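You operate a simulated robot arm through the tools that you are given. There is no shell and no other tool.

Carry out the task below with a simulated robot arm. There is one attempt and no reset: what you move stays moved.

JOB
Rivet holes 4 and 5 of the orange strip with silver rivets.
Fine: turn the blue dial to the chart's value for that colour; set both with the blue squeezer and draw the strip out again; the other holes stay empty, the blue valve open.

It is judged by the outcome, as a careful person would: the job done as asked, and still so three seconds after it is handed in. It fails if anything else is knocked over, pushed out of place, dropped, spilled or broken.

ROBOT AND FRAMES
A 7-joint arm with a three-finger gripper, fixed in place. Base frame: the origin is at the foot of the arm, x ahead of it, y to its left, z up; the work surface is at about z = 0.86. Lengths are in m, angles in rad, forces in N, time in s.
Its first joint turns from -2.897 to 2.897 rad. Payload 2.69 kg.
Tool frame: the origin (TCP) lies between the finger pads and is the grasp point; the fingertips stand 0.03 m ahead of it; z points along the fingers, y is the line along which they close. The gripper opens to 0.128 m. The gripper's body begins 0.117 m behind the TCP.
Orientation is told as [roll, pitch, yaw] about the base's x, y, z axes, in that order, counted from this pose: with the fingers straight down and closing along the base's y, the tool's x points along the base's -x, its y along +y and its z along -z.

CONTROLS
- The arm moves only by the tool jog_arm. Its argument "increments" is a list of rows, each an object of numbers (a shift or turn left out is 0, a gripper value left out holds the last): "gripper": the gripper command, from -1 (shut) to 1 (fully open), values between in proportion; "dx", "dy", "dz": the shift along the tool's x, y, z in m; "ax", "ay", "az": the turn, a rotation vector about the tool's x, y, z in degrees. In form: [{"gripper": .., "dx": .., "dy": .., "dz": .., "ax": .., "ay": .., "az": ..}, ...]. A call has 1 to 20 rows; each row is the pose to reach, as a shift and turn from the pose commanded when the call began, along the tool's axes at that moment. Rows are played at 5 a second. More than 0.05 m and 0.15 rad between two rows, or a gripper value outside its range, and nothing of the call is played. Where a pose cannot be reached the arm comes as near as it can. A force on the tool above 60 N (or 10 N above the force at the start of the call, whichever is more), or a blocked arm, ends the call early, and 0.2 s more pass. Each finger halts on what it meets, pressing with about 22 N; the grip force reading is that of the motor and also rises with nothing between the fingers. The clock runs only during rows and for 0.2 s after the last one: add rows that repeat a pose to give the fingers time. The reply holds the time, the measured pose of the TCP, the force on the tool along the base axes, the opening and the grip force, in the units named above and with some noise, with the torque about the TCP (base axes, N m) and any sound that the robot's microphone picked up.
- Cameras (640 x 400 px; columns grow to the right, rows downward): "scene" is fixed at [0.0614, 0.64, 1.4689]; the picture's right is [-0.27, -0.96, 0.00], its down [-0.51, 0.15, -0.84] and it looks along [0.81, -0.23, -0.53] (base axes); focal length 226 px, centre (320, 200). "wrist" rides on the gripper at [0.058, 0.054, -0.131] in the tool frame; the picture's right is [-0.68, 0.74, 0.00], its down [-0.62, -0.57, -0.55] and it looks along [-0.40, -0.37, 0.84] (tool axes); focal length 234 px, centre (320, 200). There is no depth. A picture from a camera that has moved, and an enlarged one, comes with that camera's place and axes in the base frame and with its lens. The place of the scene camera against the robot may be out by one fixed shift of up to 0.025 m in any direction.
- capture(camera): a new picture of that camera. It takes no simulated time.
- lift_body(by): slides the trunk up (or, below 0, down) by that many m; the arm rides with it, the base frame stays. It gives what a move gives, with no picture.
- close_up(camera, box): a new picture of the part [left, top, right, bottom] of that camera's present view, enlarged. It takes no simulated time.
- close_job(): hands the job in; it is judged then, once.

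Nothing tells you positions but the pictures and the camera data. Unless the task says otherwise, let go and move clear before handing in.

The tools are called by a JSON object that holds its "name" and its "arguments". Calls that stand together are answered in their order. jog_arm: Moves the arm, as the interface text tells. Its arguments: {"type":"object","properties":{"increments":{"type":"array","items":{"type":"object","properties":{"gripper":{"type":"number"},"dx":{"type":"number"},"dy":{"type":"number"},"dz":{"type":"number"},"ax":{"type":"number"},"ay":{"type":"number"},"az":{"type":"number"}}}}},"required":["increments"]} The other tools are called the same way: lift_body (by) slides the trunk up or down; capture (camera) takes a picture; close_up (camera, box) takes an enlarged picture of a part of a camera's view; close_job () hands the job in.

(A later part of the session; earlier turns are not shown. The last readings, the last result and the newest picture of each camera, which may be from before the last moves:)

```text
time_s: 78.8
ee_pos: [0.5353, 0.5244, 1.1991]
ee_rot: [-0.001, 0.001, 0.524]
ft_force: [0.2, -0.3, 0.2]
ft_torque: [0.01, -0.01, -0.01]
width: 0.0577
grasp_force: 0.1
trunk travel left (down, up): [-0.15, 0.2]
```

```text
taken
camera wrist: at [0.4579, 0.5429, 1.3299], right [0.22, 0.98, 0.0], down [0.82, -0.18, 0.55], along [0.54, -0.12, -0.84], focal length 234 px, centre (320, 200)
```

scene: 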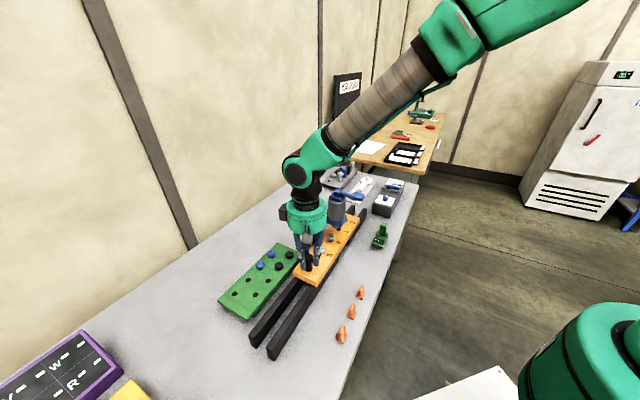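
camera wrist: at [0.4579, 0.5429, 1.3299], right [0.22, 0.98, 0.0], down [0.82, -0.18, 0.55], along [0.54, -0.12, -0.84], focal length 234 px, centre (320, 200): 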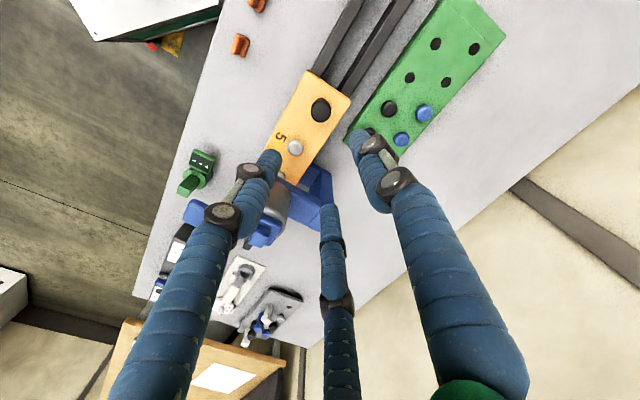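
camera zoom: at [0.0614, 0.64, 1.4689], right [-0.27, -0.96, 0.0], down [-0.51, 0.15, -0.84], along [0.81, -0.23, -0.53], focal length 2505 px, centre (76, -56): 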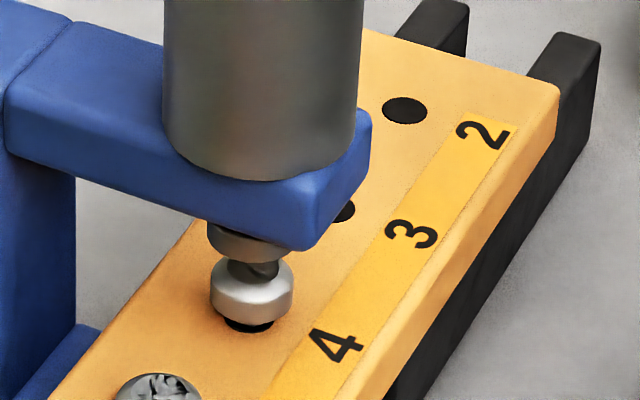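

The rivet sits centred beneath the ram. Next is the lever: I'll close the fingers and move over the paddle near (0.583, 0.375) for a closer look before pressing.

{"name": "jog_arm", "arguments": {"increments": [{"gripper": -1, "dz": -0.04}, {"gripper": -1, "dx": 0.0084, "dy": -0.0383, "dz": -0.04}, {"gripper": -1, "dx": 0.0168, "dy": -0.0766, "dz": -0.04}, {"gripper": -1, "dx": 0.0251, "dy": -0.1149, "dz": -0.04}, {"gripper": -1, "dx": 0.0335, "dy": -0.1532, "dz": -0.04}, {"gripper": -1, "dx": 0.0335, "dy": -0.1532, "dz": -0.04}]}}

{"name": "capture", "arguments": {"camera": "wrist"}}

{"name": "close_up", "arguments": {"camera": "wrist", "box": [224, 90, 416, 210]}}

{"name": "close_up", "arguments": {"camera": "scene", "box": [300, 140, 396, 212]}}

```text
time_s: 80.2
ee_pos: [0.5827, 0.3744, 1.2416]
ee_rot: [0.002, -0.001, 0.524]
ft_force: [0.2, -0.3, 0.4]
ft_torque: [0.01, 0.02, 0.0]
width: 0.0021
grasp_force: 22.2
trunk travel left (down, up): [-0.15, 0.2]
```

```text
taken
camera wrist: at [0.5062, 0.3921, 1.371], right [0.22, 0.98, 0.0], down [0.82, -0.18, 0.55], along [0.54, -0.12, -0.84], focal length 234 px, centre (320, 200)
```

wrist: 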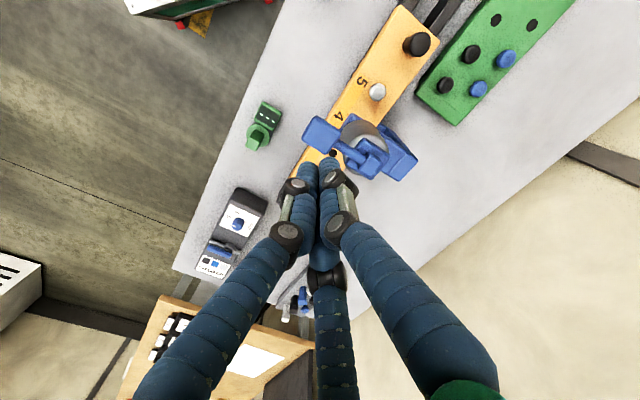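

```text
3.33 times, centred on (320, 150) of wrist
camera zoom: at [0.5062, 0.3921, 1.371], right [0.22, 0.98, 0.0], down [0.82, -0.18, 0.55], along [0.54, -0.12, -0.84], focal length 781 px, centre (320, 367)
```

zoom: 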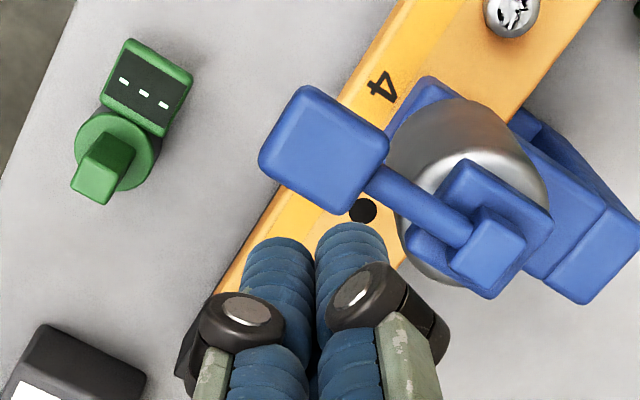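

```text
5.56 times, centred on (348, 176) of scene
camera zoom: at [0.0614, 0.64, 1.4689], right [-0.27, -0.96, 0.0], down [-0.51, 0.15, -0.84], along [0.81, -0.23, -0.53], focal length 1253 px, centre (164, 333)
```

zoom: 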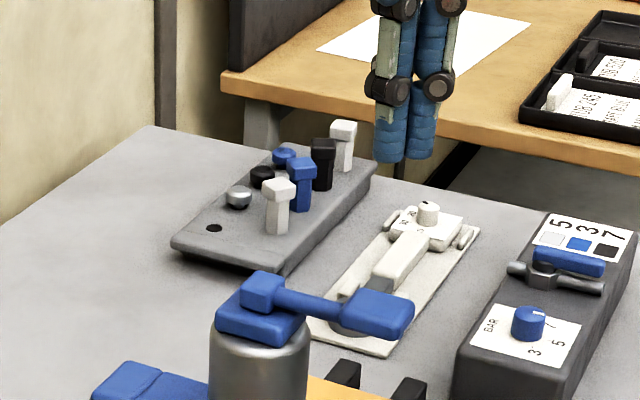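

The paddle is right below the closed fingertips, top at z≈1.117. I'll descend to just above it, then press down slowly while watching the force.

{"name": "jog_arm", "arguments": {"increments": [{"gripper": -1, "dx": -0.0025, "dy": -0.0004, "dz": 0.04}, {"gripper": -1, "dx": -0.0025, "dy": -0.0004, "dz": 0.075}, {"gripper": -1, "dx": -0.0025, "dy": -0.0004, "dz": 0.085}, {"gripper": -1, "dx": -0.0025, "dy": -0.0004, "dz": 0.085}]}}

{"name": "close_up", "arguments": {"camera": "wrist", "box": [224, 110, 416, 230]}}

{"name": "close_up", "arguments": {"camera": "scene", "box": [310, 170, 390, 230]}}

```text
time_s: 81.2
ee_pos: [0.585, 0.3778, 1.1553]
ee_rot: [0.001, -0.001, 0.524]
ft_force: [-0.2, -0.5, -0.5]
ft_torque: [0.04, -0.01, 0.02]
width: 0.0022
grasp_force: 21.8
trunk travel left (down, up): [-0.15, 0.2]
```

```text
3.33 times, centred on (320, 170) of wrist
camera zoom: at [0.5082, 0.3944, 1.2845], right [0.22, 0.98, 0.0], down [0.82, -0.18, 0.55], along [0.54, -0.12, -0.84], focal length 781 px, centre (320, 300)
```

zoom: 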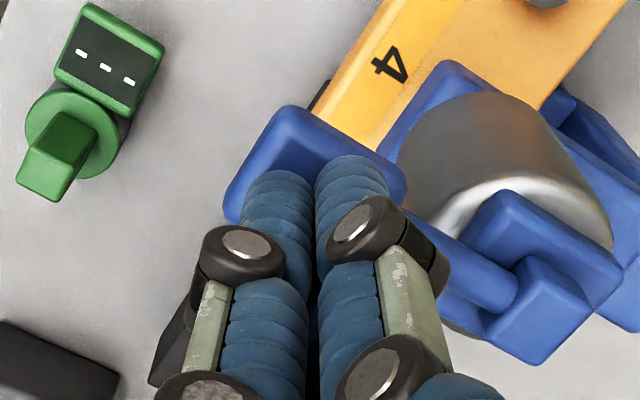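

```text
6.67 times, centred on (350, 200) of scene
camera zoom: at [0.0614, 0.64, 1.4689], right [-0.27, -0.96, 0.0], down [-0.51, 0.15, -0.84], along [0.81, -0.23, -0.53], focal length 1503 px, centre (120, 200)
```

zoom: 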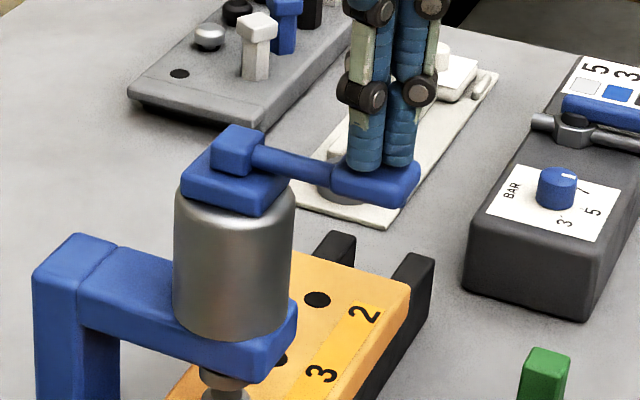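

{"name": "jog_arm", "arguments": {"increments": [{"gripper": -1, "dz": 0.005}, {"gripper": -1, "dz": 0.01}, {"gripper": -1, "dz": 0.015}, {"gripper": -1, "dz": 0.015}]}}

{"name": "close_up", "arguments": {"camera": "scene", "box": [310, 180, 390, 240]}}

```text
time_s: 82.2
ee_pos: [0.5852, 0.3767, 1.141]
ee_rot: [0.0, -0.001, 0.524]
ft_force: [0.9, -2.3, 6.2]
ft_torque: [0.01, -0.15, 0.01]
width: 0.0019
grasp_force: 31.1
trunk travel left (down, up): [-0.15, 0.2]
```

```text
6.67 times, centred on (350, 210) of scene
camera zoom: at [0.0614, 0.64, 1.4689], right [-0.27, -0.96, 0.0], down [-0.51, 0.15, -0.84], along [0.81, -0.23, -0.53], focal length 1503 px, centre (120, 133)
```

zoom: 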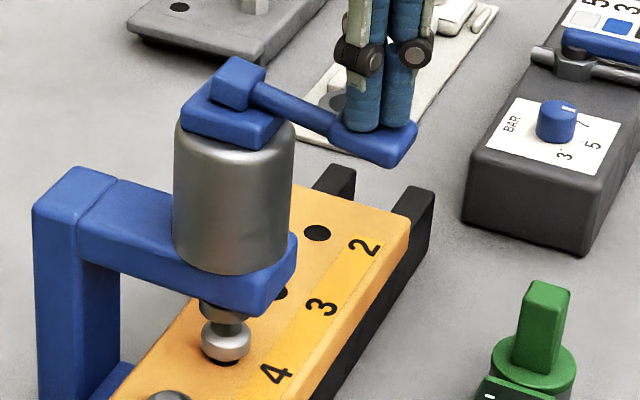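

The lever hinges downward with only 6 N, so pressing is the right motion. I'll carry on down.

{"name": "jog_arm", "arguments": {"increments": [{"gripper": -1, "dz": 0.006}, {"gripper": -1, "dz": 0.012}, {"gripper": -1, "dz": 0.018}, {"gripper": -1, "dz": 0.024}, {"gripper": -1, "dz": 0.024}]}}

{"name": "close_up", "arguments": {"camera": "scene", "box": [310, 180, 390, 240]}}

```text
time_s: 83.1
ee_pos: [0.5869, 0.3771, 1.1292]
ee_rot: [0.001, -0.013, 0.522]
ft_force: [-14.8, -10.2, 30.5]
ft_torque: [-0.05, -0.11, -0.1]
width: 0.0018
grasp_force: 31.6
trunk travel left (down, up): [-0.15, 0.2]
stopped in row 4: the force on the tool passed its limit at 68 N (the readings are from after the stop); the commanded pose is now the measured one
```

```text
6.67 times, centred on (350, 210) of scene
camera zoom: at [0.0614, 0.64, 1.4689], right [-0.27, -0.96, 0.0], down [-0.51, 0.15, -0.84], along [0.81, -0.23, -0.53], focal length 1503 px, centre (120, 133)
```

zoom: 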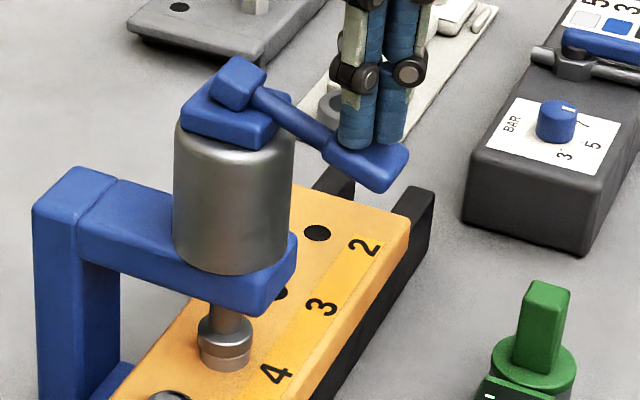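

The ram has come down onto rivet 4 and the lever reached its stop. I'll raise the hand and see whether the lever and ram return, and whether the rivet is set.

{"name": "jog_arm", "arguments": {"increments": [{"gripper": -1}, {"gripper": -1}]}}

{"name": "close_up", "arguments": {"camera": "scene", "box": [318, 205, 366, 241]}}

{"name": "jog_arm", "arguments": {"increments": [{"gripper": -1, "dz": -0.01}, {"gripper": -1, "dz": -0.02}, {"gripper": -1, "dz": -0.04}, {"gripper": -1, "dz": -0.08}, {"gripper": -1, "dz": -0.11}, {"gripper": -1, "dz": -0.11}]}}

{"name": "close_up", "arguments": {"camera": "scene", "box": [310, 180, 390, 240]}}

{"name": "close_up", "arguments": {"camera": "scene", "box": [318, 205, 366, 241]}}

```text
time_s: 83.7
ee_pos: [0.5865, 0.3779, 1.1292]
ee_rot: [0.0, -0.014, 0.523]
ft_force: [-14.2, -12.0, 47.0]
ft_torque: [-0.06, -0.36, -0.19]
width: 0.0019
grasp_force: 31.4
trunk travel left (down, up): [-0.15, 0.2]
```

```text
11.11 times, centred on (342, 223) of scene
camera zoom: at [0.0614, 0.64, 1.4689], right [-0.27, -0.96, 0.0], down [-0.51, 0.15, -0.84], along [0.81, -0.23, -0.53], focal length 2505 px, centre (76, -56)
```

zoom: 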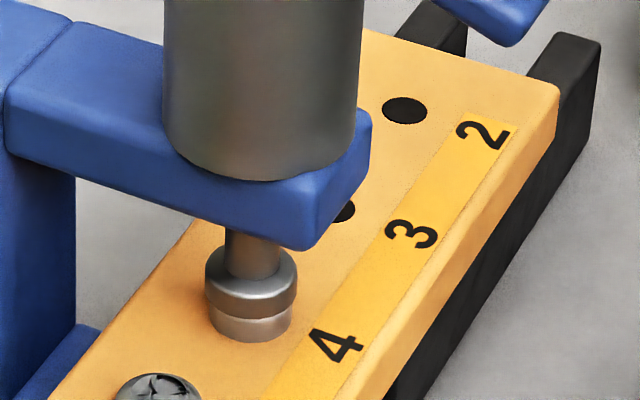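

```text
time_s: 85.1
ee_pos: [0.5861, 0.3793, 1.235]
ee_rot: [0.001, -0.009, 0.522]
ft_force: [0.1, -0.3, 0.0]
ft_torque: [0.02, -0.01, 0.02]
width: 0.002
grasp_force: 31.5
trunk travel left (down, up): [-0.15, 0.2]
```

```text
6.67 times, centred on (350, 210) of scene
camera zoom: at [0.0614, 0.64, 1.4689], right [-0.27, -0.96, 0.0], down [-0.51, 0.15, -0.84], along [0.81, -0.23, -0.53], focal length 1503 px, centre (120, 133)
```

zoom: 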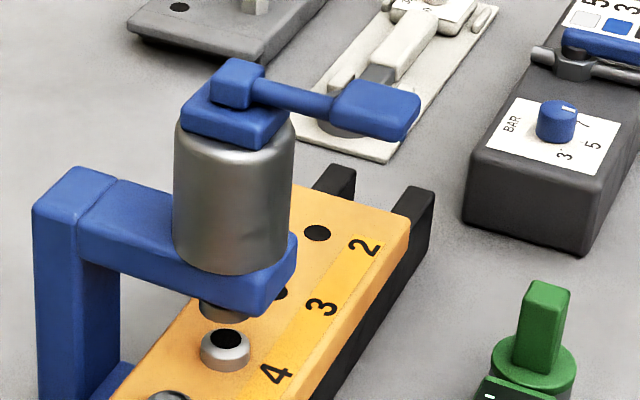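

```text
11.11 times, centred on (342, 223) of scene
camera zoom: at [0.0614, 0.64, 1.4689], right [-0.27, -0.96, 0.0], down [-0.51, 0.15, -0.84], along [0.81, -0.23, -0.53], focal length 2505 px, centre (76, -56)
```

zoom: 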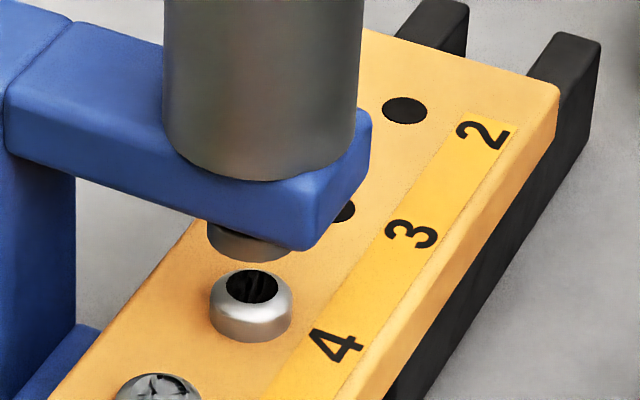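

Rivet 4 is now set flush, the lever has sprung back and the ram has lifted. For hole 5 the hand would come close to the squeezer. So I'll turn it, lean it back 25°, and cage the knob rather than squeeze it.

{"name": "jog_arm", "arguments": {"increments": [{"gripper": -1, "dx": -0.0065, "dy": 0.0397, "dz": -0.005, "az": -3.75}, {"gripper": -0.5, "dx": -0.0131, "dy": 0.0795, "dz": -0.005, "az": -7.5}, {"gripper": -0.1, "dx": -0.0196, "dy": 0.1192, "dz": -0.005, "az": -11.25}, {"gripper": -0.1, "dx": -0.0261, "dy": 0.1589, "dz": -0.005, "ax": -0.26, "ay": 0.45, "az": -15}, {"gripper": -0.1, "dx": -0.0261, "dy": 0.1589, "dz": -0.005, "ax": -0.26, "ay": 0.45, "az": -15}]}}

{"name": "jog_arm", "arguments": {"increments": [{"gripper": -0.1, "ax": 6.25}, {"gripper": -0.1, "ax": 12.5}, {"gripper": -0.1, "ax": 18.75}, {"gripper": -0.1, "ax": 25}, {"gripper": -0.1, "ax": 25}]}}

{"name": "capture", "arguments": {"camera": "wrist"}}

{"name": "capture", "arguments": {"camera": "scene"}}

```text
time_s: 86.3
ee_pos: [0.5302, 0.5277, 1.2386]
ee_rot: [0.004, 0.001, 0.786]
ft_force: [-0.4, 0.7, 0.1]
ft_torque: [-0.08, -0.02, -0.02]
width: 0.0576
grasp_force: 0.2
trunk travel left (down, up): [-0.15, 0.2]
```

```text
time_s: 87.5
ee_pos: [0.53, 0.5291, 1.241]
ee_rot: [-0.435, -0.001, 0.785]
ft_force: [-0.3, 0.3, -0.7]
ft_torque: [-0.06, -0.01, -0.05]
width: 0.0575
grasp_force: 0.1
trunk travel left (down, up): [-0.15, 0.2]
```

```text
taken
camera wrist: at [0.4155, 0.5619, 1.3364], right [0.01, 0.95, -0.31], down [0.63, 0.23, 0.74], along [0.77, -0.2, -0.6], focal length 234 px, centre (320, 200)
```

wrist: 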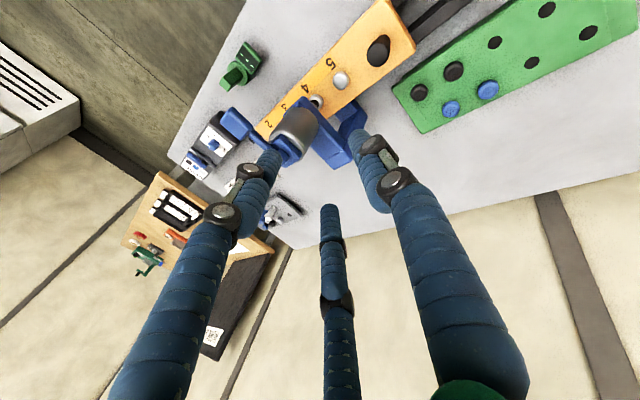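

```text
taken
```

scene: 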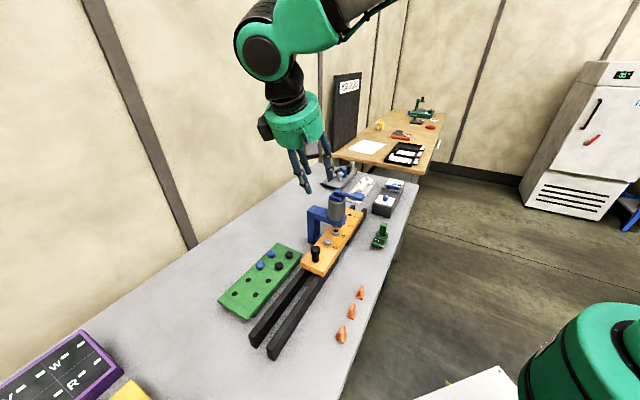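

The hand leans back as planned. I'll zoom on the knob from here to place it precisely.

{"name": "close_up", "arguments": {"camera": "wrist", "box": [320, 10, 432, 80]}}

{"name": "close_up", "arguments": {"camera": "wrist", "box": [220, 60, 380, 160]}}

{"name": "close_up", "arguments": {"camera": "scene", "box": [290, 220, 354, 280]}}

```text
5.71 times, centred on (376, 45) of wrist
camera zoom: at [0.4155, 0.5619, 1.3364], right [0.01, 0.95, -0.31], down [0.63, 0.23, 0.74], along [0.77, -0.2, -0.6], focal length 1338 px, centre (0, 1086)
```

zoom: 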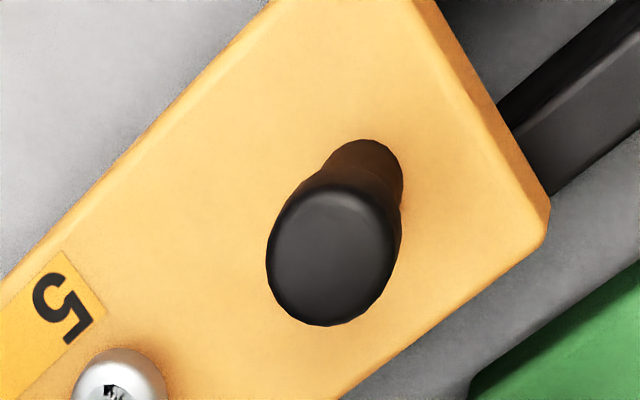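

```text
4.00 times, centred on (300, 110) of wrist
camera zoom: at [0.4155, 0.5619, 1.3364], right [0.01, 0.95, -0.31], down [0.63, 0.23, 0.74], along [0.77, -0.2, -0.6], focal length 937 px, centre (400, 560)
```

zoom: 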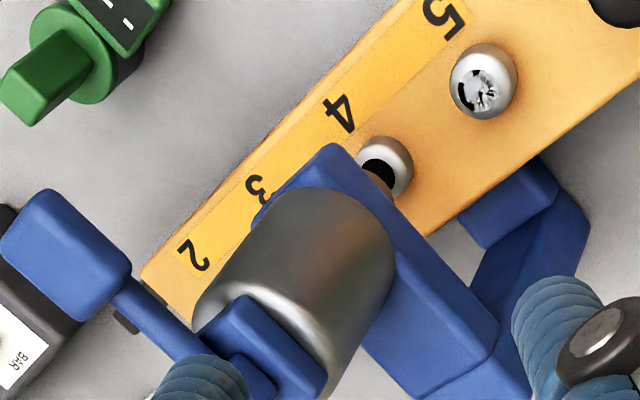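

```text
6.67 times, centred on (322, 250) of scene
camera zoom: at [0.0614, 0.64, 1.4689], right [-0.27, -0.96, 0.0], down [-0.51, 0.15, -0.84], along [0.81, -0.23, -0.53], focal length 1503 px, centre (307, -133)
```

zoom: 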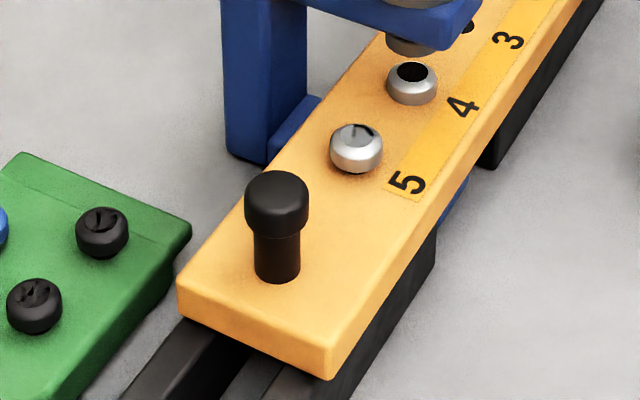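

{"name": "jog_arm", "arguments": {"increments": [{"gripper": -0.1, "dx": -0.0007, "dy": 0.021, "dz": 0.0398}, {"gripper": -0.1, "dx": -0.0007, "dy": 0.0401, "dz": 0.0807}, {"gripper": -0.1, "dx": -0.0007, "dy": 0.0592, "dz": 0.1215}, {"gripper": -0.1, "dx": -0.0007, "dy": 0.0783, "dz": 0.1624}, {"gripper": -0.1, "dx": -0.0007, "dy": 0.0949, "dz": 0.1985}, {"gripper": -0.1, "dx": -0.0007, "dy": 0.0949, "dz": 0.1985}]}}

{"name": "capture", "arguments": {"camera": "wrist"}}

{"name": "close_up", "arguments": {"camera": "scene", "box": [280, 210, 360, 280]}}

```text
time_s: 88.9
ee_pos: [0.5289, 0.5302, 1.0194]
ee_rot: [-0.433, -0.002, 0.785]
ft_force: [0.4, 0.1, -0.2]
ft_torque: [-0.01, -0.05, -0.05]
width: 0.0576
grasp_force: 0.1
trunk travel left (down, up): [-0.15, 0.2]
```

```text
taken
camera wrist: at [0.4142, 0.5625, 1.1158], right [0.01, 0.95, -0.31], down [0.64, 0.23, 0.74], along [0.77, -0.2, -0.6], focal length 234 px, centre (320, 200)
```

wrist: 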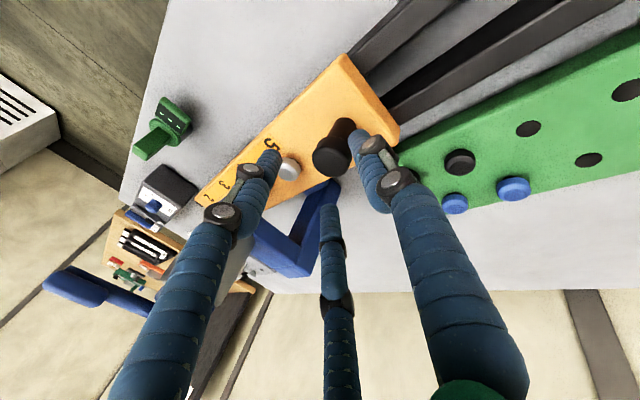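

```text
5.71 times, centred on (320, 245) of scene
camera zoom: at [0.0614, 0.64, 1.4689], right [-0.27, -0.96, 0.0], down [-0.51, 0.15, -0.84], along [0.81, -0.23, -0.53], focal length 1288 px, centre (320, -57)
```

zoom: 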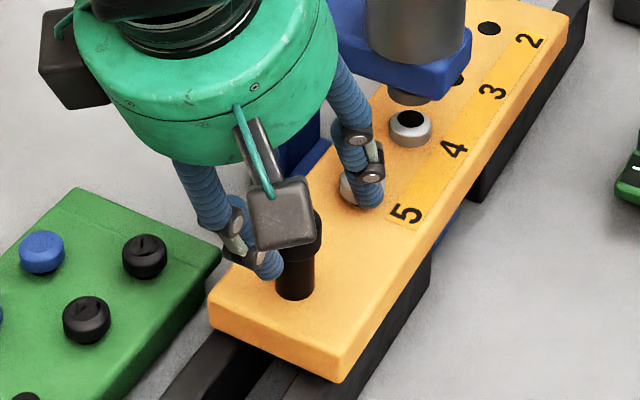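

{"name": "jog_arm", "arguments": {"increments": [{"gripper": -0.1, "dx": 0.0, "dy": 0.0055, "dz": 0.0136}, {"gripper": -0.1, "dx": 0.0, "dy": 0.0127, "dz": 0.0272}, {"gripper": -0.1, "dx": 0.0, "dy": 0.0127, "dz": 0.0272}]}}

{"name": "close_up", "arguments": {"camera": "wrist", "box": [240, 100, 400, 200]}}

{"name": "close_up", "arguments": {"camera": "scene", "box": [280, 210, 360, 280]}}

```text
time_s: 89.7
ee_pos: [0.5273, 0.5314, 0.9917]
ee_rot: [-0.433, -0.002, 0.785]
ft_force: [-0.3, -0.3, -0.2]
ft_torque: [0.0, -0.01, -0.01]
width: 0.0574
grasp_force: 0.0
trunk travel left (down, up): [-0.15, 0.2]
```

```text
4.00 times, centred on (320, 150) of wrist
camera zoom: at [0.4134, 0.5637, 1.0862], right [0.01, 0.95, -0.31], down [0.64, 0.23, 0.74], along [0.77, -0.2, -0.6], focal length 937 px, centre (320, 400)
```

zoom: 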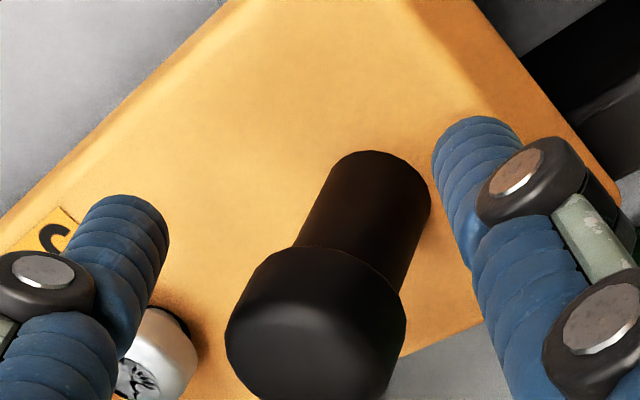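

```text
5.71 times, centred on (320, 245) of scene
camera zoom: at [0.0614, 0.64, 1.4689], right [-0.27, -0.96, 0.0], down [-0.51, 0.15, -0.84], along [0.81, -0.23, -0.53], focal length 1288 px, centre (320, -57)
```

zoom: 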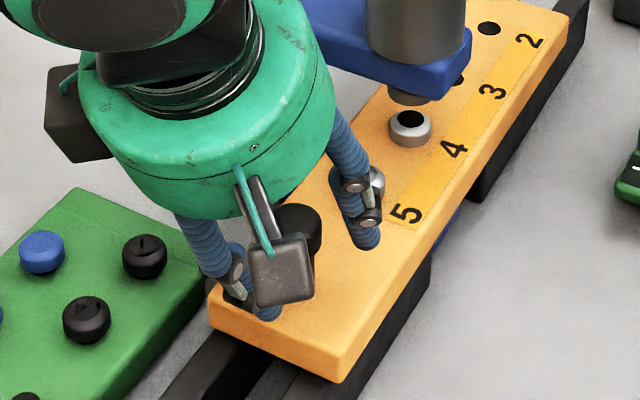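

The knob is inside the cage of fingers. I'll close part-way so it is held with little slack, and read the force.

{"name": "jog_arm", "arguments": {"increments": [{"gripper": -0.25}, {"gripper": -0.35}, {"gripper": -0.42}, {"gripper": -0.42}]}}

{"name": "close_up", "arguments": {"camera": "wrist", "box": [240, 100, 400, 200]}}

```text
time_s: 90.7
ee_pos: [0.5278, 0.5318, 0.9896]
ee_rot: [-0.434, 0.0, 0.786]
ft_force: [-1.0, -0.3, 0.7]
ft_torque: [-0.01, 0.01, 0.02]
width: 0.0369
grasp_force: 0.1
trunk travel left (down, up): [-0.15, 0.2]
```

```text
4.00 times, centred on (320, 150) of wrist
camera zoom: at [0.4133, 0.5635, 1.0865], right [0.01, 0.95, -0.31], down [0.64, 0.23, 0.74], along [0.77, -0.2, -0.6], focal length 937 px, centre (320, 400)
```

zoom: 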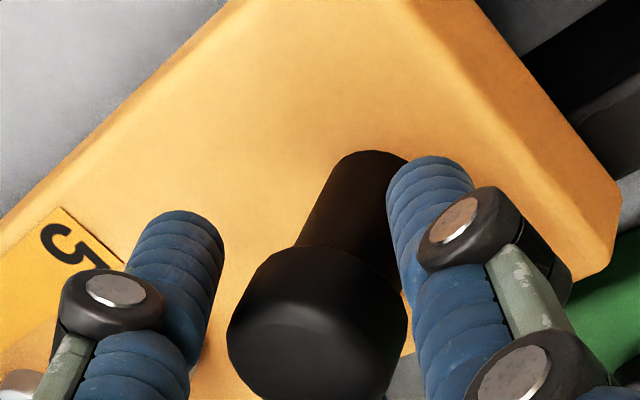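

No load yet. I'll push 30 mm along the rail and see how far the strip actually follows.

{"name": "jog_arm", "arguments": {"increments": [{"gripper": -0.42, "dy": -0.0091, "dz": 0.0042}, {"gripper": -0.42, "dy": -0.0181, "dz": 0.0085}, {"gripper": -0.42, "dy": -0.0272, "dz": 0.0127}, {"gripper": -0.42, "dy": -0.0272, "dz": 0.0127}]}}

{"name": "close_up", "arguments": {"camera": "scene", "box": [300, 190, 380, 250]}}

{"name": "close_up", "arguments": {"camera": "scene", "box": [318, 205, 366, 241]}}

```text
time_s: 91.7
ee_pos: [0.549, 0.5098, 0.9908]
ee_rot: [-0.433, -0.003, 0.786]
ft_force: [0.1, -0.1, 1.2]
ft_torque: [0.03, 0.0, 0.01]
width: 0.0376
grasp_force: 0.1
trunk travel left (down, up): [-0.15, 0.2]
```

```text
6.67 times, centred on (340, 220) of scene
camera zoom: at [0.0614, 0.64, 1.4689], right [-0.27, -0.96, 0.0], down [-0.51, 0.15, -0.84], along [0.81, -0.23, -0.53], focal length 1503 px, centre (187, 67)
```

zoom: 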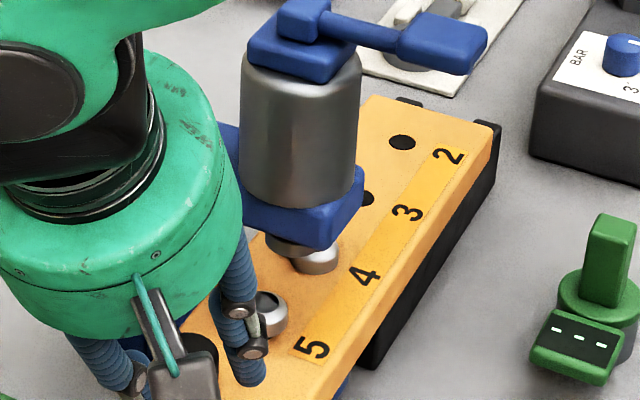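

```text
11.11 times, centred on (342, 223) of scene
camera zoom: at [0.0614, 0.64, 1.4689], right [-0.27, -0.96, 0.0], down [-0.51, 0.15, -0.84], along [0.81, -0.23, -0.53], focal length 2505 px, centre (76, -56)
```

zoom: 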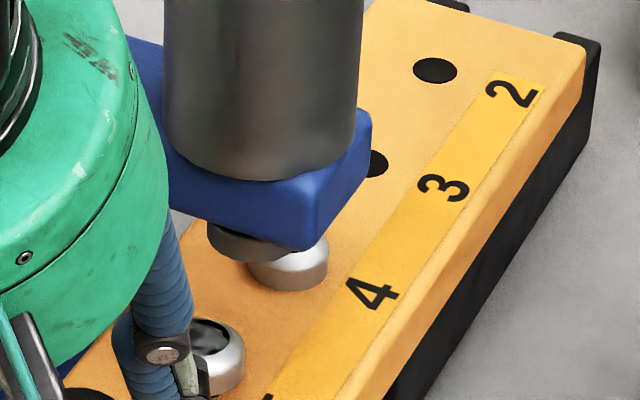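

The strip follows one-for-one, and the set rivet passes under the ram. I'll push the remaining 35.5 mm so that "5" lands where "4" was during the first squeeze.

{"name": "jog_arm", "arguments": {"increments": [{"gripper": -0.42, "dy": -0.0082, "dz": 0.0038}, {"gripper": -0.42, "dy": -0.0163, "dz": 0.0076}, {"gripper": -0.42, "dy": -0.0245, "dz": 0.0114}, {"gripper": -0.42, "dy": -0.0318, "dz": 0.0148}, {"gripper": -0.42, "dy": -0.0318, "dz": 0.0148}]}}

{"name": "close_up", "arguments": {"camera": "scene", "box": [300, 190, 380, 250]}}

{"name": "close_up", "arguments": {"camera": "scene", "box": [318, 205, 366, 241]}}

{"name": "capture", "arguments": {"camera": "wrist"}}

```text
time_s: 92.9
ee_pos: [0.5748, 0.4847, 0.9905]
ee_rot: [-0.433, -0.003, 0.785]
ft_force: [-1.4, 1.7, 0.7]
ft_torque: [0.04, -0.02, 0.01]
width: 0.0379
grasp_force: 0.0
trunk travel left (down, up): [-0.15, 0.2]
```

```text
6.67 times, centred on (340, 220) of scene
camera zoom: at [0.0614, 0.64, 1.4689], right [-0.27, -0.96, 0.0], down [-0.51, 0.15, -0.84], along [0.81, -0.23, -0.53], focal length 1503 px, centre (187, 67)
```

zoom: 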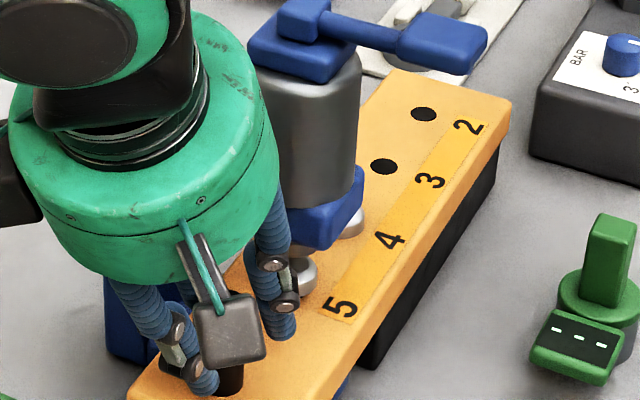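

```text
11.11 times, centred on (342, 223) of scene
camera zoom: at [0.0614, 0.64, 1.4689], right [-0.27, -0.96, 0.0], down [-0.51, 0.15, -0.84], along [0.81, -0.23, -0.53], focal length 2505 px, centre (76, -56)
```

zoom: 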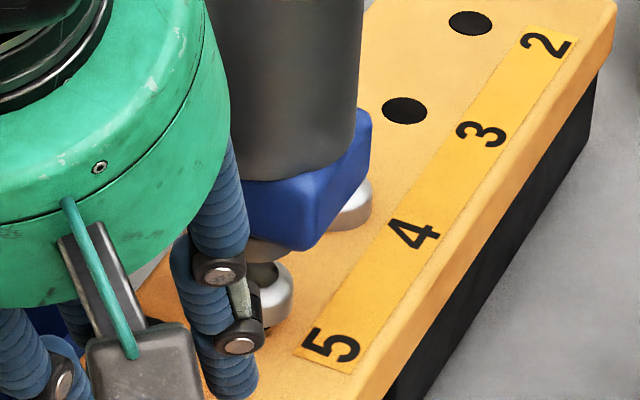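

```text
taken
camera wrist: at [0.461, 0.5176, 1.0862], right [0.01, 0.95, -0.31], down [0.64, 0.23, 0.74], along [0.77, -0.2, -0.6], focal length 234 px, centre (320, 200)
```

wrist: 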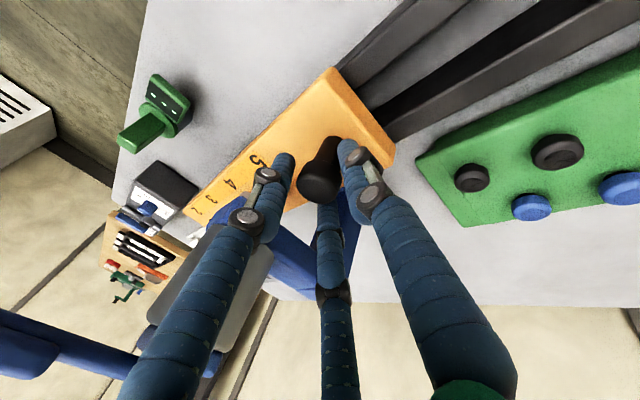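

Hole 3 now sits exactly where hole 2 was, so the strip has advanced one pitch and hole 5 is under the ram. I'll open, lift straight off the knob, then back away and return upright for the lever.

{"name": "jog_arm", "arguments": {"increments": [{"gripper": -0.3}, {"gripper": -0.1}, {"gripper": -0.1}, {"gripper": -0.1, "dy": -0.0127, "dz": -0.0272}, {"gripper": -0.1, "dy": -0.0254, "dz": -0.0544}, {"gripper": -0.1, "dy": -0.0254, "dz": -0.1}, {"gripper": -0.1, "dy": -0.0354, "dz": -0.145}, {"gripper": -0.1, "dy": -0.0454, "dz": -0.19}, {"gripper": -0.1, "dy": -0.0554, "dz": -0.235}, {"gripper": -0.1, "dy": -0.0554, "dz": -0.235}]}}

{"name": "close_up", "arguments": {"camera": "scene", "box": [318, 205, 366, 241]}}

{"name": "capture", "arguments": {"camera": "scene"}}

```text
time_s: 95.1
ee_pos: [0.5404, 0.5208, 1.2279]
ee_rot: [-0.431, -0.002, 0.785]
ft_force: [0.2, -0.6, 0.2]
ft_torque: [0.0, 0.0, -0.02]
width: 0.0576
grasp_force: 0.0
trunk travel left (down, up): [-0.15, 0.2]
```

```text
11.11 times, centred on (342, 223) of scene
camera zoom: at [0.0614, 0.64, 1.4689], right [-0.27, -0.96, 0.0], down [-0.51, 0.15, -0.84], along [0.81, -0.23, -0.53], focal length 2505 px, centre (76, -56)
```

zoom: 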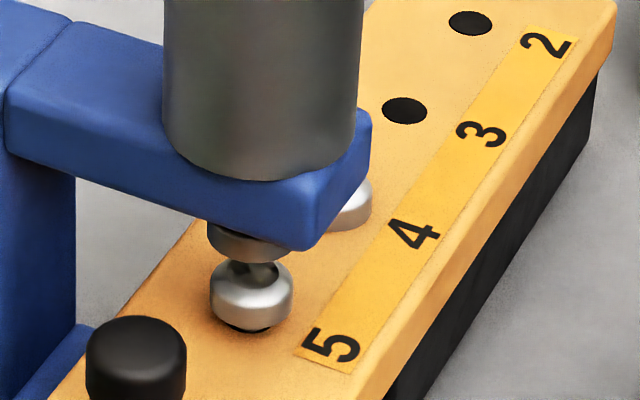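

```text
taken
```

scene: 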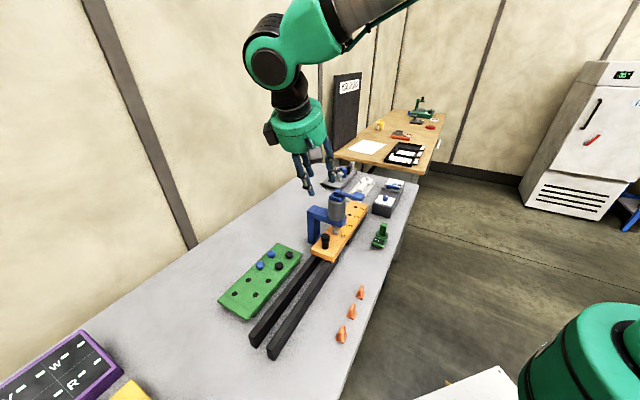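

Rivet 5 is under the ram exactly as rivet 4 was. I'll straighten the hand, close the fingers and go back over the paddle.

{"name": "jog_arm", "arguments": {"increments": [{"gripper": -0.1, "ax": -6.25, "dy": -0.004, "dz": -0.009}, {"gripper": -0.5, "ax": -12.5, "dy": -0.0085, "dz": -0.0181}, {"gripper": -1, "ax": -18.75, "dy": -0.0085, "dz": -0.0181}, {"gripper": -1, "ax": -24.9, "dy": -0.0085, "dz": -0.0181}, {"gripper": -1, "ax": -24.9, "dy": -0.0085, "dz": -0.0181}]}}

{"name": "jog_arm", "arguments": {"increments": [{"gripper": -1, "dx": 0.0177, "dy": -0.0335}, {"gripper": -1, "dx": 0.0355, "dy": -0.067}, {"gripper": -1, "dx": 0.0532, "dy": -0.1004}, {"gripper": -1, "dx": 0.0709, "dy": -0.1339}, {"gripper": -1, "dx": 0.0709, "dy": -0.1339}]}}

{"name": "capture", "arguments": {"camera": "wrist"}}

{"name": "close_up", "arguments": {"camera": "scene", "box": [310, 160, 390, 220]}}

```text
time_s: 96.3
ee_pos: [0.5414, 0.5187, 1.2468]
ee_rot: [0.004, -0.003, 0.785]
ft_force: [-0.1, -0.5, -0.2]
ft_torque: [0.05, 0.03, 0.0]
width: 0.0023
grasp_force: 21.8
trunk travel left (down, up): [-0.15, 0.2]
```

```text
time_s: 97.5
ee_pos: [0.5883, 0.3741, 1.2439]
ee_rot: [0.001, -0.002, 0.785]
ft_force: [0.0, 0.2, 0.4]
ft_torque: [0.06, 0.03, 0.01]
width: 0.0022
grasp_force: 22.3
trunk travel left (down, up): [-0.15, 0.2]
```

```text
taken
camera wrist: at [0.5078, 0.3711, 1.3754], right [-0.04, 1.0, 0.0], down [0.84, 0.03, 0.55], along [0.55, 0.03, -0.84], focal length 234 px, centre (320, 200)
```

wrist: 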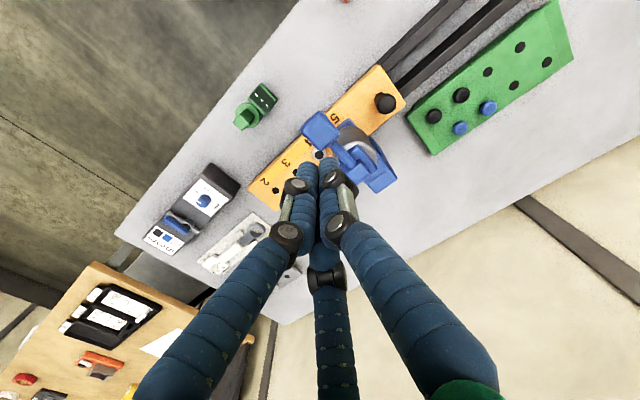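

```text
6.67 times, centred on (350, 190) of scene
camera zoom: at [0.0614, 0.64, 1.4689], right [-0.27, -0.96, 0.0], down [-0.51, 0.15, -0.84], along [0.81, -0.23, -0.53], focal length 1503 px, centre (120, 267)
```

zoom: 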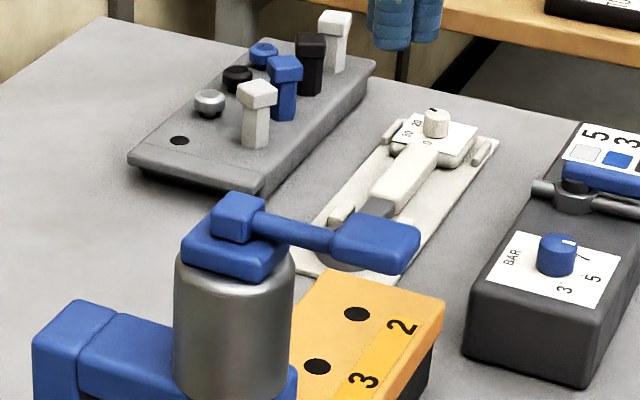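

{"name": "jog_arm", "arguments": {"increments": [{"gripper": -1, "dy": 0.0042, "dz": 0.04}, {"gripper": -1, "dy": 0.0042, "dz": 0.075}, {"gripper": -1, "dy": 0.0042, "dz": 0.088}, {"gripper": -1, "dy": 0.0042, "dz": 0.088}]}}

{"name": "close_up", "arguments": {"camera": "scene", "box": [310, 170, 390, 230]}}

```text
time_s: 98.5
ee_pos: [0.5826, 0.3788, 1.1574]
ee_rot: [0.001, -0.002, 0.786]
ft_force: [0.4, -0.6, 0.8]
ft_torque: [0.0, 0.01, -0.03]
width: 0.0023
grasp_force: 21.7
trunk travel left (down, up): [-0.15, 0.2]
```

```text
6.67 times, centred on (350, 200) of scene
camera zoom: at [0.0614, 0.64, 1.4689], right [-0.27, -0.96, 0.0], down [-0.51, 0.15, -0.84], along [0.81, -0.23, -0.53], focal length 1503 px, centre (120, 200)
```

zoom: 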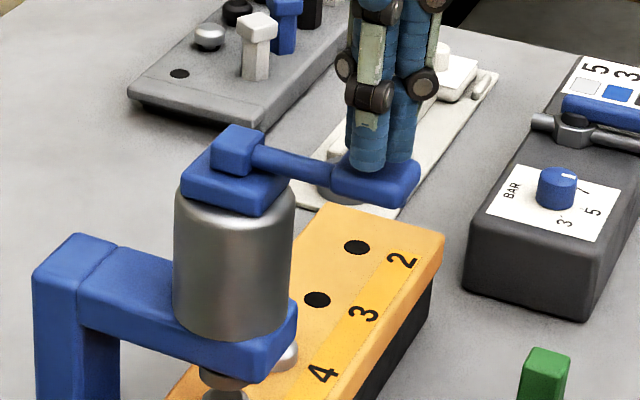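

The fingertips are on the paddle centre as before. I'll press down until the lever reaches its stop.

{"name": "jog_arm", "arguments": {"increments": [{"gripper": -1, "dz": 0.006}, {"gripper": -1, "dz": 0.012}, {"gripper": -1, "dz": 0.018}, {"gripper": -1, "dz": 0.024}, {"gripper": -1, "dz": 0.029}, {"gripper": -1, "dz": 0.034}, {"gripper": -1, "dz": 0.038}, {"gripper": -1, "dz": 0.038}]}}

{"name": "close_up", "arguments": {"camera": "scene", "box": [310, 180, 390, 240]}}

{"name": "close_up", "arguments": {"camera": "scene", "box": [318, 205, 366, 241]}}

```text
time_s: 100.2
ee_pos: [0.5838, 0.3781, 1.1296]
ee_rot: [0.0, -0.016, 0.785]
ft_force: [-12.8, -9.2, 27.9]
ft_torque: [0.02, -0.08, -0.03]
width: 0.0021
grasp_force: 22.3
trunk travel left (down, up): [-0.15, 0.2]
stopped in row 8: the force on the tool passed its limit at 62 N (the readings are from after the stop); the commanded pose is now the measured one
```

```text
6.67 times, centred on (350, 210) of scene
camera zoom: at [0.0614, 0.64, 1.4689], right [-0.27, -0.96, 0.0], down [-0.51, 0.15, -0.84], along [0.81, -0.23, -0.53], focal length 1503 px, centre (120, 133)
```

zoom: 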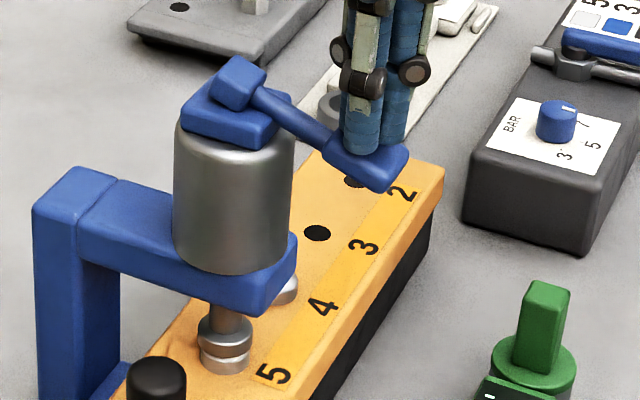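

```text
11.11 times, centred on (342, 223) of scene
camera zoom: at [0.0614, 0.64, 1.4689], right [-0.27, -0.96, 0.0], down [-0.51, 0.15, -0.84], along [0.81, -0.23, -0.53], focal length 2505 px, centre (76, -56)
```

zoom: 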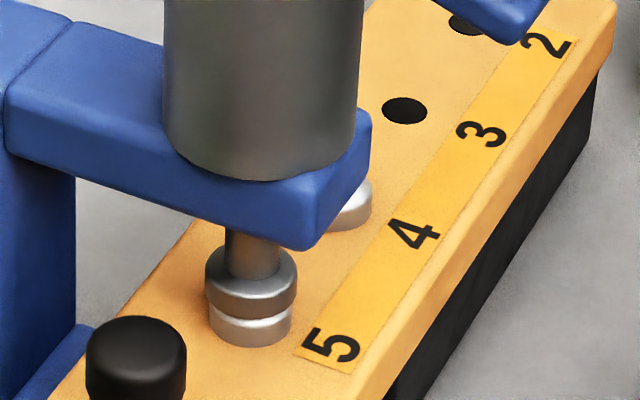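

The ram is fully down on rivet 5. I'll hold briefly, then raise and inspect.

{"name": "jog_arm", "arguments": {"increments": [{"gripper": -1}, {"gripper": -1}, {"gripper": -1}]}}

{"name": "jog_arm", "arguments": {"increments": [{"gripper": -1, "dz": -0.01}, {"gripper": -1, "dz": -0.02}, {"gripper": -1, "dz": -0.04}, {"gripper": -1, "dz": -0.08}, {"gripper": -1, "dz": -0.115}, {"gripper": -1, "dz": -0.115}]}}

{"name": "close_up", "arguments": {"camera": "scene", "box": [310, 180, 390, 240]}}

{"name": "close_up", "arguments": {"camera": "scene", "box": [318, 205, 366, 241]}}

```text
time_s: 101.0
ee_pos: [0.5835, 0.3799, 1.1294]
ee_rot: [0.0, -0.016, 0.785]
ft_force: [-10.1, -8.8, 45.1]
ft_torque: [0.1, -0.38, -0.08]
width: 0.002
grasp_force: 21.8
trunk travel left (down, up): [-0.15, 0.2]
```

```text
time_s: 102.4
ee_pos: [0.5837, 0.3767, 1.2399]
ee_rot: [0.0, -0.01, 0.786]
ft_force: [0.4, -1.5, 0.1]
ft_torque: [0.04, -0.02, 0.0]
width: 0.0023
grasp_force: 22.1
trunk travel left (down, up): [-0.15, 0.2]
```

```text
6.67 times, centred on (350, 210) of scene
camera zoom: at [0.0614, 0.64, 1.4689], right [-0.27, -0.96, 0.0], down [-0.51, 0.15, -0.84], along [0.81, -0.23, -0.53], focal length 1503 px, centre (120, 133)
```

zoom: 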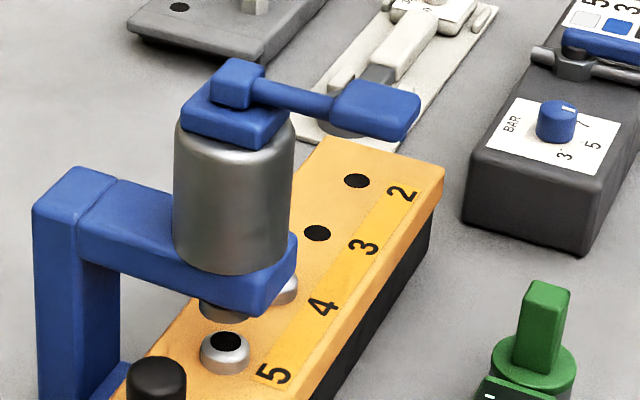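

```text
11.11 times, centred on (342, 223) of scene
camera zoom: at [0.0614, 0.64, 1.4689], right [-0.27, -0.96, 0.0], down [-0.51, 0.15, -0.84], along [0.81, -0.23, -0.53], focal length 2505 px, centre (76, -56)
```

zoom: 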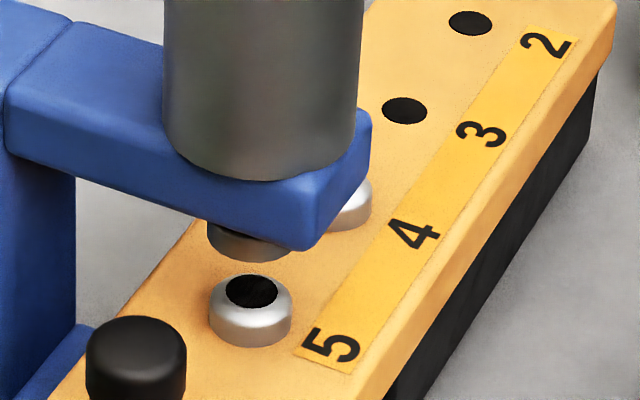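

{"name": "close_up", "arguments": {"camera": "scene", "box": [326, 226, 346, 241]}}

{"name": "close_up", "arguments": {"camera": "scene", "box": [336, 215, 356, 230]}}

```text
16.00 times, centred on (336, 234) of scene
camera zoom: at [0.0614, 0.64, 1.4689], right [-0.27, -0.96, 0.0], down [-0.51, 0.15, -0.84], along [0.81, -0.23, -0.53], focal length 3608 px, centre (64, -336)
```

zoom: 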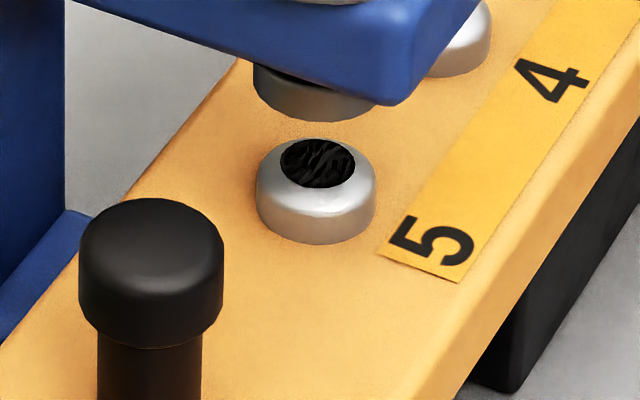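

```text
16.00 times, centred on (346, 222) of scene
camera zoom: at [0.0614, 0.64, 1.4689], right [-0.27, -0.96, 0.0], down [-0.51, 0.15, -0.84], along [0.81, -0.23, -0.53], focal length 3608 px, centre (-96, -160)
```

zoom: 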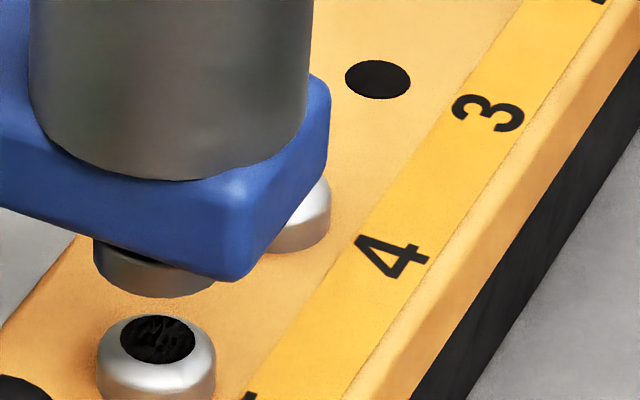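

Both rivets are set flush with the dark set-dimple showing. Now I'll draw the strip out: back to the leaned approach beside the squeezer and down over the knob again.

{"name": "jog_arm", "arguments": {"increments": [{"gripper": -1, "dx": -0.0178, "dy": 0.0331, "dz": -0.005}, {"gripper": -0.5, "dx": -0.0357, "dy": 0.0663, "dz": -0.005}, {"gripper": -0.1, "dx": -0.0535, "dy": 0.0994, "dz": -0.005}, {"gripper": -0.1, "dx": -0.0713, "dy": 0.1325, "dz": -0.005, "ax": -0.49, "ay": 0.49}, {"gripper": -0.1, "dx": -0.0713, "dy": 0.1325, "dz": -0.005, "ax": -0.49, "ay": 0.49}]}}

{"name": "jog_arm", "arguments": {"increments": [{"gripper": -0.1, "ax": 6.25}, {"gripper": -0.1, "ax": 12.5}, {"gripper": -0.1, "ax": 18.75}, {"gripper": -0.1, "ax": 25}, {"gripper": -0.1, "ax": 25}]}}

{"name": "close_up", "arguments": {"camera": "wrist", "box": [260, 20, 404, 110]}}

```text
time_s: 103.6
ee_pos: [0.543, 0.5228, 1.2469]
ee_rot: [0.01, -0.002, 0.787]
ft_force: [-0.3, 0.8, -0.4]
ft_torque: [-0.02, 0.01, 0.02]
width: 0.0575
grasp_force: 0.1
trunk travel left (down, up): [-0.15, 0.2]
```

```text
time_s: 104.8
ee_pos: [0.5405, 0.5232, 1.2478]
ee_rot: [-0.43, -0.003, 0.786]
ft_force: [-0.3, 0.8, 0.1]
ft_torque: [-0.03, -0.01, -0.01]
width: 0.0574
grasp_force: 0.2
trunk travel left (down, up): [-0.15, 0.2]
```

```text
4.44 times, centred on (332, 65) of wrist
camera zoom: at [0.4261, 0.5547, 1.3429], right [0.01, 0.95, -0.3], down [0.64, 0.23, 0.74], along [0.77, -0.2, -0.61], focal length 1041 px, centre (267, 800)
```

zoom: 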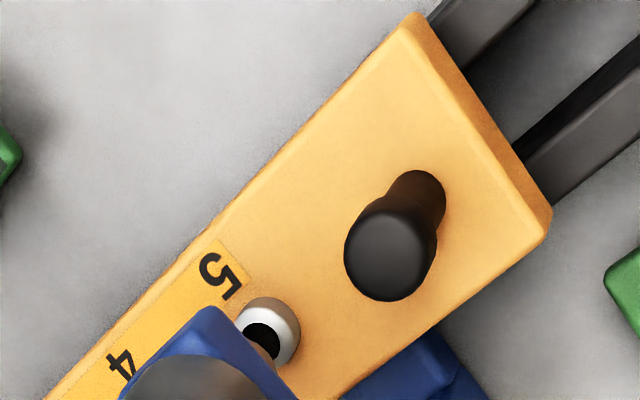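

Knob located at (0.581, 0.479). I'll slide in along the hand's own axis and then straight down over the knob.

{"name": "jog_arm", "arguments": {"increments": [{"gripper": -0.1, "dx": 0.0006, "dy": 0.0074, "dz": 0.0402}, {"gripper": -0.1, "dx": 0.0013, "dy": 0.0148, "dz": 0.0804}, {"gripper": -0.1, "dx": 0.0019, "dy": 0.0221, "dz": 0.1205}, {"gripper": -0.1, "dx": 0.0026, "dy": 0.0295, "dz": 0.1607}, {"gripper": -0.1, "dx": 0.0032, "dy": 0.0369, "dz": 0.2009}, {"gripper": -0.1, "dx": 0.0032, "dy": 0.0369, "dz": 0.2009}]}}

{"name": "capture", "arguments": {"camera": "wrist"}}

{"name": "close_up", "arguments": {"camera": "scene", "box": [290, 190, 370, 250]}}

```text
time_s: 106.2
ee_pos: [0.5739, 0.4853, 1.0477]
ee_rot: [-0.427, -0.001, 0.785]
ft_force: [-0.2, 1.0, -0.2]
ft_torque: [-0.02, 0.01, -0.01]
width: 0.0575
grasp_force: 0.0
trunk travel left (down, up): [-0.15, 0.2]
```

```text
taken
camera wrist: at [0.4599, 0.5173, 1.1442], right [0.01, 0.95, -0.3], down [0.64, 0.23, 0.73], along [0.77, -0.2, -0.61], focal length 234 px, centre (320, 200)
```

wrist: 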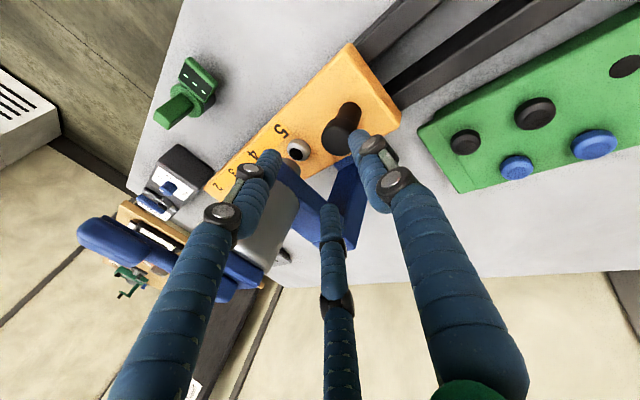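

```text
6.67 times, centred on (330, 220) of scene
camera zoom: at [0.0614, 0.64, 1.4689], right [-0.27, -0.96, 0.0], down [-0.51, 0.15, -0.84], along [0.81, -0.23, -0.53], focal length 1503 px, centre (253, 67)
```

zoom: 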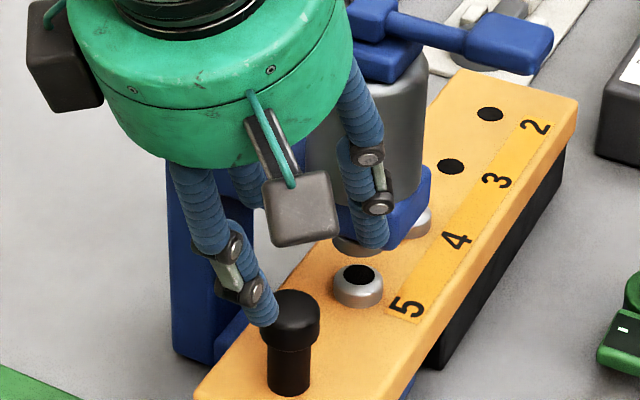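

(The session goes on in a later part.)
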